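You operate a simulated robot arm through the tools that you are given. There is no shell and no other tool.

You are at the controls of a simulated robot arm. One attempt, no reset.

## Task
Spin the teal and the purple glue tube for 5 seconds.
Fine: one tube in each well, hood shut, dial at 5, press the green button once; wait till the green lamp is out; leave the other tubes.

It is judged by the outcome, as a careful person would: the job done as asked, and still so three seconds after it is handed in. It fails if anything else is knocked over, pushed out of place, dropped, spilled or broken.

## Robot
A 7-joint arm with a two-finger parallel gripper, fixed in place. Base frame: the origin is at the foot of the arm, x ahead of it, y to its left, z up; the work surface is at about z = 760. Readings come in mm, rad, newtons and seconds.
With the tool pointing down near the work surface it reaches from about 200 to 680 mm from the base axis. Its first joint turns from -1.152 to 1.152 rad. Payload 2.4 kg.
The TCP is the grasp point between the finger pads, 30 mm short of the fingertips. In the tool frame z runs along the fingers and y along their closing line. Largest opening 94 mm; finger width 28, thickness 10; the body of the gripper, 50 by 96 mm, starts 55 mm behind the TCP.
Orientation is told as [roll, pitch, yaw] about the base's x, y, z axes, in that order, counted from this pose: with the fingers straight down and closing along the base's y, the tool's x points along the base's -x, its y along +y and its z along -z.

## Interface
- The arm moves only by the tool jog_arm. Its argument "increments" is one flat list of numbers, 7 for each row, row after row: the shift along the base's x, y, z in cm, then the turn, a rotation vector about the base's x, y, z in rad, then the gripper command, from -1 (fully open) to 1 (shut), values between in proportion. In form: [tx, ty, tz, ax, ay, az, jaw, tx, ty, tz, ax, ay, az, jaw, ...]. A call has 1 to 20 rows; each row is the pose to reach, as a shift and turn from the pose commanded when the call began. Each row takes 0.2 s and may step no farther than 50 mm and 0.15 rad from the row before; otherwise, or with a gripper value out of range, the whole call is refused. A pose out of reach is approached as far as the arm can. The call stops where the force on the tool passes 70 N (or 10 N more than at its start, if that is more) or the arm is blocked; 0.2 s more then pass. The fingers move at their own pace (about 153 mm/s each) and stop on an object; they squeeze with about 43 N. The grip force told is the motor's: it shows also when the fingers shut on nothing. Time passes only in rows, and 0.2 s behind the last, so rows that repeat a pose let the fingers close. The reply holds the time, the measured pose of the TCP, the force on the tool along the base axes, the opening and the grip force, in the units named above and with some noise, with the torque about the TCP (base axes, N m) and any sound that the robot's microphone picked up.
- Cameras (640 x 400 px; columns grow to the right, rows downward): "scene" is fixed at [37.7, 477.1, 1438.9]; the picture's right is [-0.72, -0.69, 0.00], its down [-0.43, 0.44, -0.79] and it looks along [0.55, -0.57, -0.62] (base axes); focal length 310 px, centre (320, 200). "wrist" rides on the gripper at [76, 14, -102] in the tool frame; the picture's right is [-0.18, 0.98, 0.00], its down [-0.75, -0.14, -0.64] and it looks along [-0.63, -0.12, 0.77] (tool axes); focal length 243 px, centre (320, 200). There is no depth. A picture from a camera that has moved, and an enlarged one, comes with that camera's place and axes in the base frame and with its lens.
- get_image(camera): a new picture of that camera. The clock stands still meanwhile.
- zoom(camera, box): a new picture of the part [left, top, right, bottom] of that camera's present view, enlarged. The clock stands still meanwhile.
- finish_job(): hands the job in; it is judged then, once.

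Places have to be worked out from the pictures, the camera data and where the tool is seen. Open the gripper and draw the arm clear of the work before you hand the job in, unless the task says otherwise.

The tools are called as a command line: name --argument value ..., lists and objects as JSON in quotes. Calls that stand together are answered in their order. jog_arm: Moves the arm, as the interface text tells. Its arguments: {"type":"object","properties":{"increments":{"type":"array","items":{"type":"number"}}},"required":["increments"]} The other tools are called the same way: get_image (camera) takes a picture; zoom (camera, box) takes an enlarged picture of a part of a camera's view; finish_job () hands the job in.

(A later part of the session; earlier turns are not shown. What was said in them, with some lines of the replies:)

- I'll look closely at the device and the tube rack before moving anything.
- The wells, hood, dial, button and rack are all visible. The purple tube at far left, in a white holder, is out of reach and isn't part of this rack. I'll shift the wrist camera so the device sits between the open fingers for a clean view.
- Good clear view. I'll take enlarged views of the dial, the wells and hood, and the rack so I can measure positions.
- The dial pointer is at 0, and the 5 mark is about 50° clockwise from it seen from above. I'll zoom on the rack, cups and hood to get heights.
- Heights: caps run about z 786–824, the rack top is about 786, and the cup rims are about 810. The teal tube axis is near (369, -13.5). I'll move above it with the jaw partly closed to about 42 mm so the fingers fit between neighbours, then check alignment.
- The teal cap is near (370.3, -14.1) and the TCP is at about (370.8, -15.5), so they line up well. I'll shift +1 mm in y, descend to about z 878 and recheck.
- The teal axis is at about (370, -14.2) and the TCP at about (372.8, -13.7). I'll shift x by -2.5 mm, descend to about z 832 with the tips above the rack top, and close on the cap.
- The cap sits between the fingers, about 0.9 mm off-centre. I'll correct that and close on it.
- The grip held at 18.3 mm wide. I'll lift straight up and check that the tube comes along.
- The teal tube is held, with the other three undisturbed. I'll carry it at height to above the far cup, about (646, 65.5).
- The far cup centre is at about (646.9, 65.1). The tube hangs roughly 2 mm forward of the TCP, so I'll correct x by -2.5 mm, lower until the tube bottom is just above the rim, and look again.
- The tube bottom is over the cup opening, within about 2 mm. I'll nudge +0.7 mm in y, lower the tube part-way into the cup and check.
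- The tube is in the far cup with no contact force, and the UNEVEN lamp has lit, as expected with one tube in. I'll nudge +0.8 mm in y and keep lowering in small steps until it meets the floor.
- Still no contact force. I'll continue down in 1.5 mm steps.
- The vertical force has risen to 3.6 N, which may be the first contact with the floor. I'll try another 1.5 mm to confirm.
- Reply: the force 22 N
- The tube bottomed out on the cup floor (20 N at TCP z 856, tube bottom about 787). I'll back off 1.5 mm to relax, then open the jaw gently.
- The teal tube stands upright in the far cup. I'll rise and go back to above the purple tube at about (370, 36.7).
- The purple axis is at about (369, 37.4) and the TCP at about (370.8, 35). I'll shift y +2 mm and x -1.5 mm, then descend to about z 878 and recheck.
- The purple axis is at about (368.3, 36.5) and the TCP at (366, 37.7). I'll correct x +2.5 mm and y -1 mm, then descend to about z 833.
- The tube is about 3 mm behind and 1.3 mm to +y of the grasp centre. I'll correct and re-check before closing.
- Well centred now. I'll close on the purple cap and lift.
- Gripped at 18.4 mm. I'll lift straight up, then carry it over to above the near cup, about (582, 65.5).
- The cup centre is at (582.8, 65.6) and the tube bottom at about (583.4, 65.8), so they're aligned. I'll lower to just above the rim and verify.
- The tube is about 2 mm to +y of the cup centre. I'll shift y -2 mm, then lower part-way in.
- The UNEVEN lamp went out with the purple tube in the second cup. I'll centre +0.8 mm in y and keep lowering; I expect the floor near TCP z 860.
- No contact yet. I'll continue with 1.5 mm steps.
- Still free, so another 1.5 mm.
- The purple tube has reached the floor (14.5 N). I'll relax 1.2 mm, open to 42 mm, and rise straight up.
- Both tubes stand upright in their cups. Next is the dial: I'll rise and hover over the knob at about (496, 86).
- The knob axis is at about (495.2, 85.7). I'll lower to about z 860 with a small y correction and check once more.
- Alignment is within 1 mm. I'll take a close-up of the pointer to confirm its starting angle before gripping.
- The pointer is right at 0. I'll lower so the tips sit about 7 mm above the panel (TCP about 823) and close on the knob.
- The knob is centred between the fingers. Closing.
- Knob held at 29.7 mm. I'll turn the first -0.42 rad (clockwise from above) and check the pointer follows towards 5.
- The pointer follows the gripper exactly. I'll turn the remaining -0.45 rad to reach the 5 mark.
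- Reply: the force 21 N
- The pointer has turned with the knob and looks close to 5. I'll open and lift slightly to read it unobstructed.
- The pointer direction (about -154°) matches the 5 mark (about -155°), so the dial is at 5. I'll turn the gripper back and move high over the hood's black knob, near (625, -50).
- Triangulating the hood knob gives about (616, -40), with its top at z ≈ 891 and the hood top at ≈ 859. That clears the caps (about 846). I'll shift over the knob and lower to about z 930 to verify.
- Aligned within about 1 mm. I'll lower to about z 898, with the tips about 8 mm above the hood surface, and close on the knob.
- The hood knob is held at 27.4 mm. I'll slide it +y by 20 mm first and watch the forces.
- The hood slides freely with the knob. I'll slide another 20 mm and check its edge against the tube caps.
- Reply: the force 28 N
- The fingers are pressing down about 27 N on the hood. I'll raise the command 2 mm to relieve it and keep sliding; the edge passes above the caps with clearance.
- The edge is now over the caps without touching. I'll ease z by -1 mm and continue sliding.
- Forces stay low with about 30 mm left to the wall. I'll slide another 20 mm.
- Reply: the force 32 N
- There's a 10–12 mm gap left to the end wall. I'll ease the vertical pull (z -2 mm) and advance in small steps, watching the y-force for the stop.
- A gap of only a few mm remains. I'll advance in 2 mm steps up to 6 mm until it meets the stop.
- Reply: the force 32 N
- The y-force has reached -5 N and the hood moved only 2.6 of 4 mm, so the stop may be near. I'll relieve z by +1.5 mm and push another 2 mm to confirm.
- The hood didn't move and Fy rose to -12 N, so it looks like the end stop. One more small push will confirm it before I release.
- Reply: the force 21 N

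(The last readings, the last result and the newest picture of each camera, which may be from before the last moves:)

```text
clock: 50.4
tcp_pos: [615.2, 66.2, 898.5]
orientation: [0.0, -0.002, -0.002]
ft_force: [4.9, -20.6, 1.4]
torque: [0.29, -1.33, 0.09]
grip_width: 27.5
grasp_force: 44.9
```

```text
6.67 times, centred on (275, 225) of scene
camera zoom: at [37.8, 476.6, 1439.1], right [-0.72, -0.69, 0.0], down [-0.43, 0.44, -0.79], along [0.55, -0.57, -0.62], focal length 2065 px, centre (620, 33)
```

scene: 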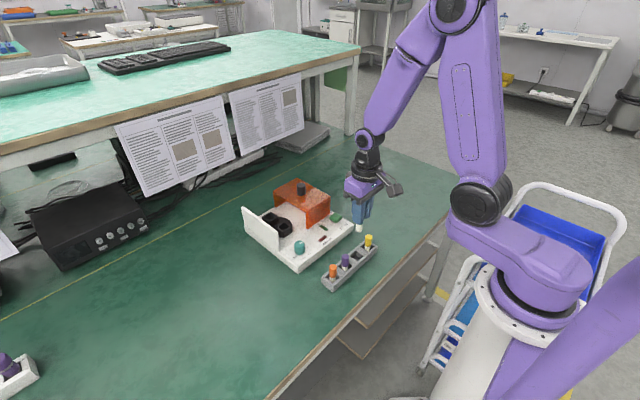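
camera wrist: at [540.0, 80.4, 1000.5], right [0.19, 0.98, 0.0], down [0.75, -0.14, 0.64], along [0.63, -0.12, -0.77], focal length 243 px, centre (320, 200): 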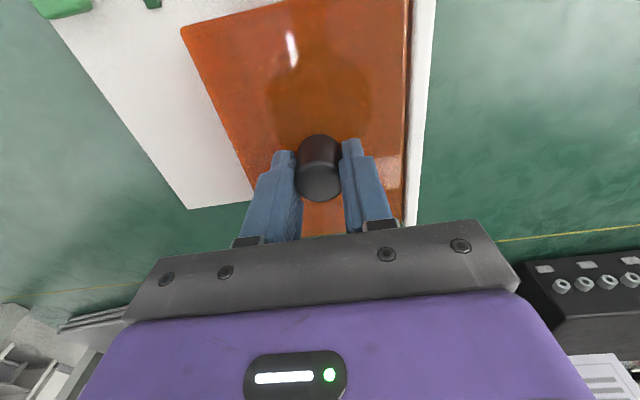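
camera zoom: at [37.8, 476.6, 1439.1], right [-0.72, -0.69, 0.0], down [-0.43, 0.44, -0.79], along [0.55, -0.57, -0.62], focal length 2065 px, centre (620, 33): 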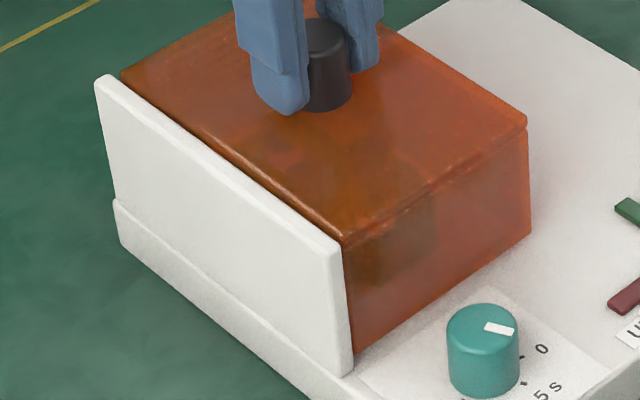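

The hood is firmly against its stop (Fy -20 N, no motion). I'll relax slightly, open, and rise straight up.

jog_arm --increments '[0, -0.15, 0, 0, 0, 0, 1, 0, -0.2, 0, 0, 0, 0, 0.25, 0, -0.2, 0, 0, 0, 0, 0, 0, -0.2, 0, 0, 0, 0, 0, 0, -0.2, 3, 0, 0, 0, 0, 0, -0.2, 7, 0, 0, 0, 0, 0, -0.2, 7, 0, 0, 0, 0]'

zoom --camera "scene" --box '[240, 170, 370, 270]'

get_image --camera "wrist"

```text
clock: 52.0
tcp_pos: [614.2, 67.9, 969.6]
orientation: [0.001, -0.001, -0.001]
ft_force: [-0.2, -0.1, 0.3]
torque: [-0.01, 0.01, -0.01]
grip_width: 47.2
grasp_force: 0.1
```

```text
4.00 times, centred on (305, 220) of scene
camera zoom: at [37.7, 477.1, 1438.9], right [-0.72, -0.69, 0.0], down [-0.43, 0.44, -0.79], along [0.55, -0.57, -0.62], focal length 1239 px, centre (380, 120)
```

zoom: 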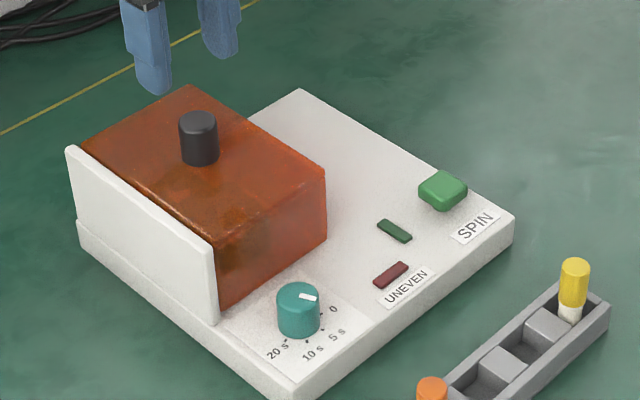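

```text
taken
camera wrist: at [539.4, 81.3, 1072.4], right [0.18, 0.98, 0.0], down [0.75, -0.14, 0.64], along [0.63, -0.12, -0.77], focal length 243 px, centre (320, 200)
```

wrist: 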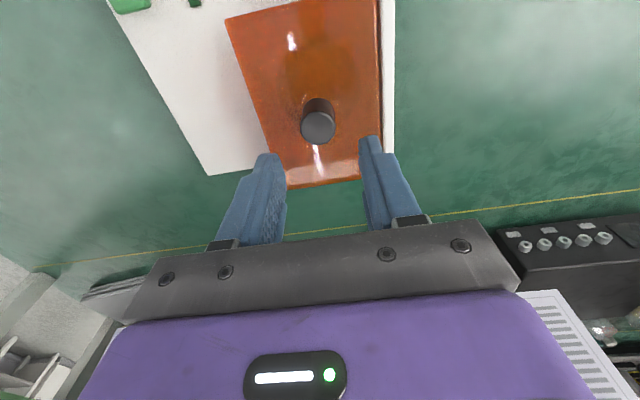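

The hood stays shut, the dial is at 5 and UNEVEN is off. Now I'll move above the green button near (507, -82), closing the fingers to use as a presser.

jog_arm --increments '[-2.5, -3.5, 0, 0, 0, 0, 1, -5, -7, 0, 0, 0, 0, 1, -7.5, -10.5, 0, 0, 0, 0, 1, -10, -14, 0, 0, 0, 0, 1, -10.8, -15, -3, 0, 0, 0, 1, -10.8, -15, -6, 0, 0, 0, 1, -10.8, -15, -6, 0, 0, 0, 1]'

zoom --camera "wrist" --box '[220, 40, 420, 200]'

zoom --camera "scene" --box '[290, 170, 380, 250]'

```text
clock: 53.6
tcp_pos: [508.8, -83.5, 908.3]
orientation: [0.001, -0.001, 0.001]
ft_force: [-0.5, 0.8, 0.3]
torque: [-0.01, -0.01, -0.03]
grip_width: 0.0
grasp_force: 33.3
```

```text
2.50 times, centred on (320, 120) of wrist
camera zoom: at [432.8, -69.5, 1011.4], right [0.18, 0.98, 0.0], down [0.75, -0.14, 0.64], along [0.63, -0.12, -0.77], focal length 606 px, centre (320, 400)
```

zoom: 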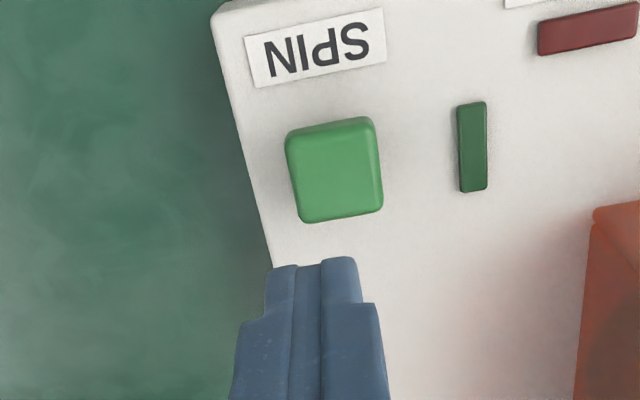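

```text
5.00 times, centred on (335, 210) of scene
camera zoom: at [37.7, 477.1, 1438.9], right [-0.72, -0.69, 0.0], down [-0.43, 0.44, -0.79], along [0.55, -0.57, -0.62], focal length 1549 px, centre (245, 150)
```

zoom: 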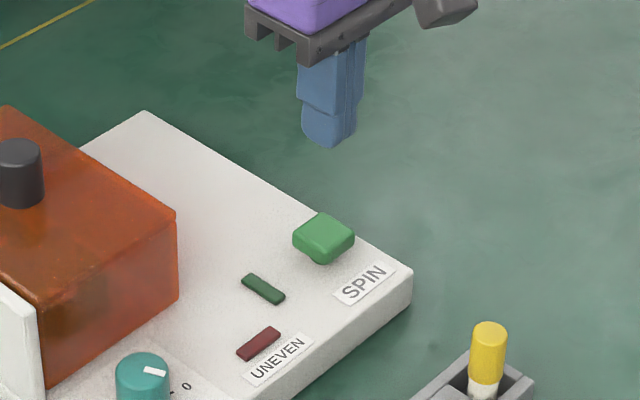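

The button centre is at about (504.5, -78), top at z ≈ 804. I'll shift over it and lower to about 6 mm above the surface.

jog_arm --increments '[-0.43, 0.55, -2, 0, 0, 0, 1, -0.43, 0.55, -4.5, 0, 0, 0, 1, -0.43, 0.55, -6.7, 0, 0, 0, 1, -0.43, 0.55, -6.7, 0, 0, 0, 1]'

zoom --camera "wrist" --box '[220, 60, 420, 220]'

zoom --camera "scene" --box '[290, 170, 380, 250]'

```text
clock: 54.6
tcp_pos: [504.2, -76.3, 839.8]
orientation: [0.0, 0.002, 0.0]
ft_force: [-0.1, 0.4, 1.6]
torque: [-0.04, 0.03, 0.0]
grip_width: 0.0
grasp_force: 33.4
```

```text
2.50 times, centred on (320, 140) of wrist
camera zoom: at [428.8, -62.3, 943.2], right [0.18, 0.98, 0.0], down [0.75, -0.14, 0.64], along [0.63, -0.12, -0.77], focal length 606 px, centre (320, 350)
```

zoom: 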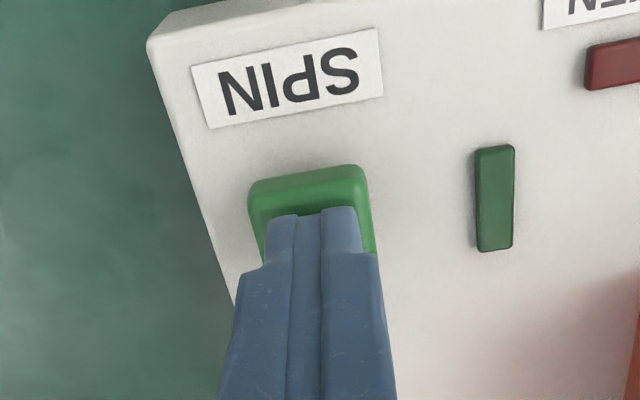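

```text
5.00 times, centred on (335, 210) of scene
camera zoom: at [37.7, 477.1, 1438.9], right [-0.72, -0.69, 0.0], down [-0.43, 0.44, -0.79], along [0.55, -0.57, -0.62], focal length 1549 px, centre (245, 150)
```

zoom: 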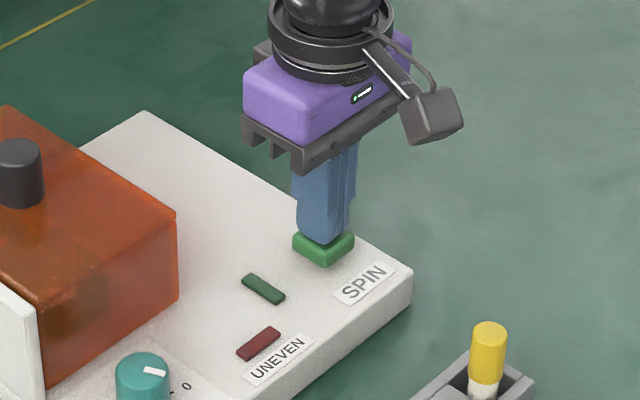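

The tips are centred just above the button. I'll lower 6 mm to about first contact and check.

jog_arm --increments '[0, -0.1, -0.2, 0, 0, 0, 1, 0, -0.1, -0.4, 0, 0, 0, 1, 0, -0.1, -0.6, 0, 0, 0, 1]'

zoom --camera "scene" --box '[290, 170, 380, 250]'

```text
clock: 55.4
tcp_pos: [504.1, -77.5, 835.0]
orientation: [0.001, -0.003, 0.001]
ft_force: [3.5, 3.8, 12.1]
torque: [0.15, 0.03, -0.06]
grip_width: 0.2
grasp_force: 33.5
heard: click
```

```text
5.00 times, centred on (335, 210) of scene
camera zoom: at [37.6, 477.3, 1438.9], right [-0.72, -0.69, 0.0], down [-0.43, 0.44, -0.79], along [0.55, -0.57, -0.62], focal length 1549 px, centre (245, 150)
```

zoom: 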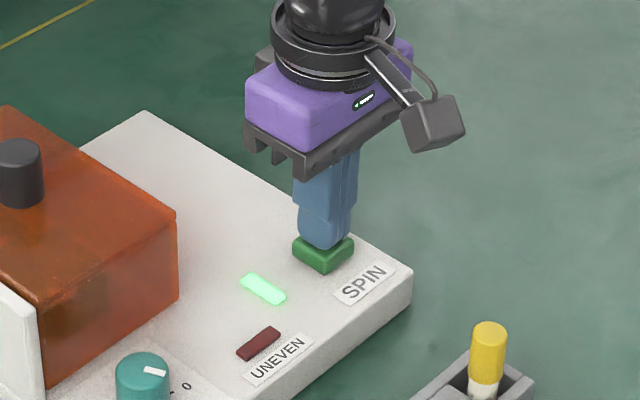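

A click was heard and the green lamp is lit, so the spin has started. I'll lift cleanly off the button in one go so it isn't pressed again.

jog_arm --increments '[0, 0, 2, 0, 0, 0, 1, 0, 0, 6, 0, 0, 0, 1, 0, 0, 10, 0, 0, 0, 1, 0, 0, 14, 0, 0, 0, 1]'

zoom --camera "scene" --box '[240, 170, 370, 270]'

```text
clock: 56.4
tcp_pos: [504.2, -76.4, 973.3]
orientation: [0.0, 0.003, 0.001]
ft_force: [-0.9, -0.2, -0.2]
torque: [-0.01, 0.02, -0.02]
grip_width: 0.0
grasp_force: 33.5
```

```text
4.00 times, centred on (305, 220) of scene
camera zoom: at [37.7, 477.1, 1438.9], right [-0.72, -0.69, 0.0], down [-0.43, 0.44, -0.79], along [0.55, -0.57, -0.62], focal length 1239 px, centre (380, 120)
```

zoom: 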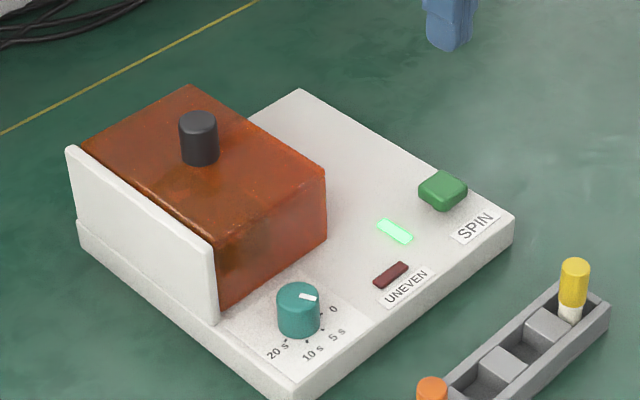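

The spin is running with UNEVEN off. I'll retreat further up, open the gripper and let time pass.

jog_arm --increments '[-2, 0, 4, 0, 0, 0, 0, -5, 0, 8, 0, 0, 0, -1, -8, 0, 11, 0, 0, 0, -1, -11, 0, 12, 0, 0, 0, -1, -11, 0, 12, 0, 0, 0, -1, -11, 0, 12, 0, 0, 0, -1, -11, 0, 12, 0, 0, 0, -1, -11, 0, 12, 0, 0, 0, -1, -11, 0, 12, 0, 0, 0, -1, -11, 0, 12, 0, 0, 0, -1]'

zoom --camera "scene" --box '[240, 170, 370, 270]'

```text
clock: 58.6
tcp_pos: [392.5, -81.2, 1093.9]
orientation: [0.001, 0.0, 0.001]
ft_force: [0.0, 0.6, 0.8]
torque: [0.01, 0.0, 0.04]
grip_width: 93.7
grasp_force: 0.1
```

```text
4.00 times, centred on (305, 220) of scene
camera zoom: at [37.7, 477.1, 1438.9], right [-0.72, -0.69, 0.0], down [-0.43, 0.44, -0.79], along [0.55, -0.57, -0.62], focal length 1239 px, centre (380, 120)
```

zoom: 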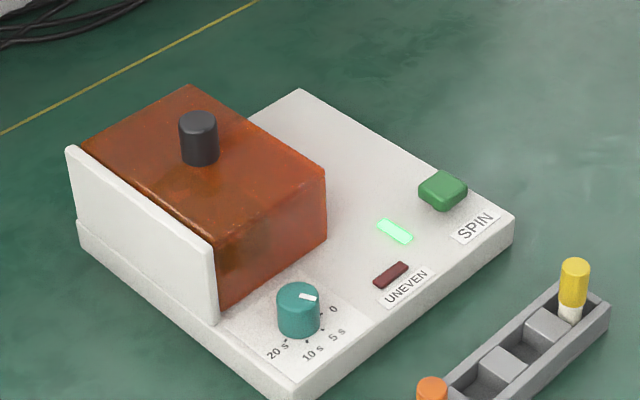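

The green lamp is still lit about 3.3 s after the press. I'll hold still for another 1.4 s or so and look again.

jog_arm --increments '[0, 0, 0, 0, 0, 0, -1, 0, 0, 0, 0, 0, 0, -1, 0, 0, 0, 0, 0, 0, -1, 0, 0, 0, 0, 0, 0, -1, 0, 0, 0, 0, 0, 0, -1, 0, 0, 0, 0, 0, 0, -1]'

zoom --camera "scene" --box '[240, 170, 370, 270]'

```text
clock: 60.0
tcp_pos: [393.7, -80.4, 1094.2]
orientation: [0.0, -0.001, 0.0]
ft_force: [-0.5, -0.3, -0.5]
torque: [0.0, -0.03, -0.01]
grip_width: 94.0
grasp_force: 0.1
```

```text
4.00 times, centred on (305, 220) of scene
camera zoom: at [37.7, 477.1, 1438.9], right [-0.72, -0.69, 0.0], down [-0.43, 0.44, -0.79], along [0.55, -0.57, -0.62], focal length 1239 px, centre (380, 120)
```

zoom: 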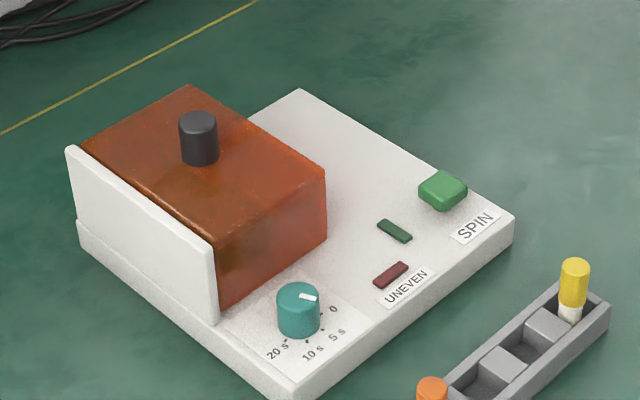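

The green lamp is out after about 5 s, with UNEVEN off, hood shut and dial at 5. I'll take a last look at the whole scene before handing in.

get_image --camera "scene"

get_image --camera "wrist"

zoom --camera "scene" --box '[310, 220, 390, 295]'

zoom --camera "scene" --box '[245, 180, 325, 265]'

```text
taken
```

scene: 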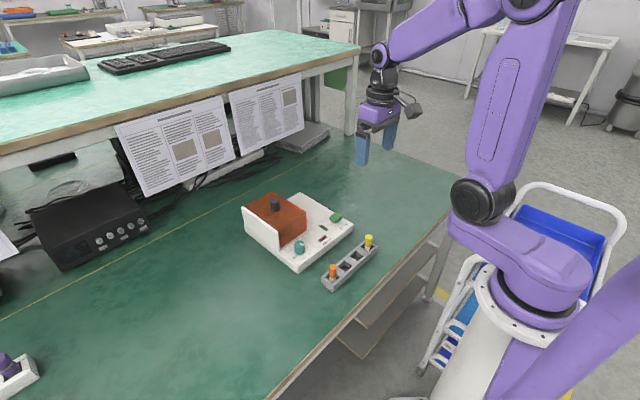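

```text
taken
camera wrist: at [317.3, -65.9, 1196.9], right [0.18, 0.98, 0.0], down [0.75, -0.14, 0.64], along [0.63, -0.12, -0.77], focal length 243 px, centre (320, 200)
```

wrist: 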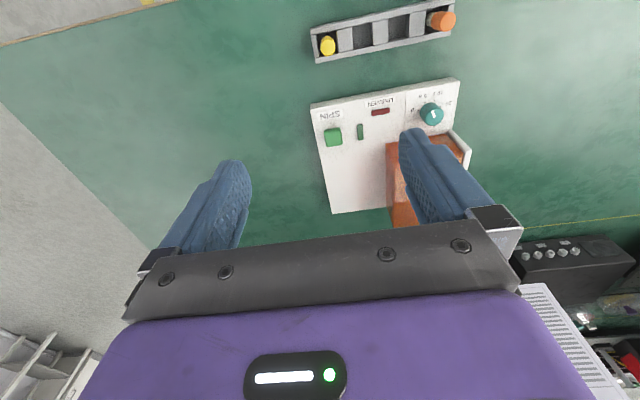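

```text
5.33 times, centred on (350, 258) of scene
camera zoom: at [37.7, 477.1, 1438.9], right [-0.72, -0.69, 0.0], down [-0.43, 0.44, -0.79], along [0.55, -0.57, -0.62], focal length 1652 px, centre (160, -107)
```

zoom: 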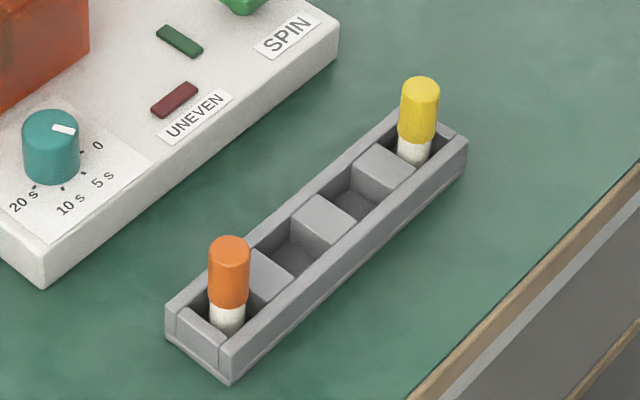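

```text
4.71 times, centred on (285, 222) of scene
camera zoom: at [37.7, 477.1, 1438.9], right [-0.72, -0.69, 0.0], down [-0.43, 0.44, -0.79], along [0.55, -0.57, -0.62], focal length 1458 px, centre (485, 94)
```

zoom: 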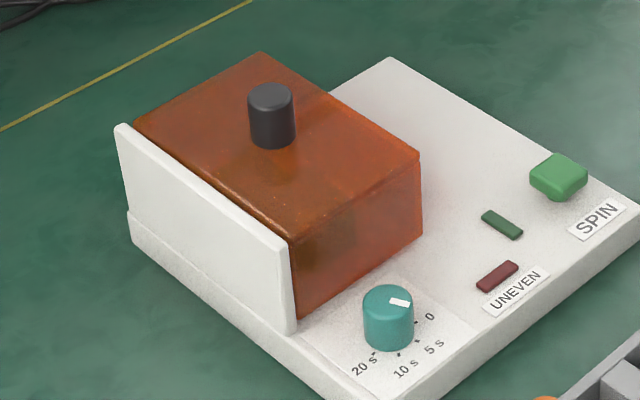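

The spin is done: the green lamp is out, the hood is shut on both tubes, and the dial is at 5. The yellow and orange tubes are still in their rack places, and the gripper is open and clear. I'm handing the job in.

finish_job

```text
The job is handed in.
```

I spun the teal and purple glue tubes and handed the job in.

- **Tubes:** the teal tube is in the far well and the purple one in the near well, both seated on the floor of the well. The UNEVEN lamp was off for the whole spin.
- **Hood and dial:** the hood is shut against its stop. The dial pointer is at 5, within about a degree of the mark by my measurement.
- **Spin:** I pressed the green button once, heard a click and saw the green lamp come on. It was still lit about 3.3 s after the press and out by about 4.7 s, so the length fits 5 seconds but I couldn't time it exactly.
- **The rest:** the yellow and orange tubes are still in their rack slots, and I saw nothing knocked over or moved. The arm is raised clear with the gripper open.
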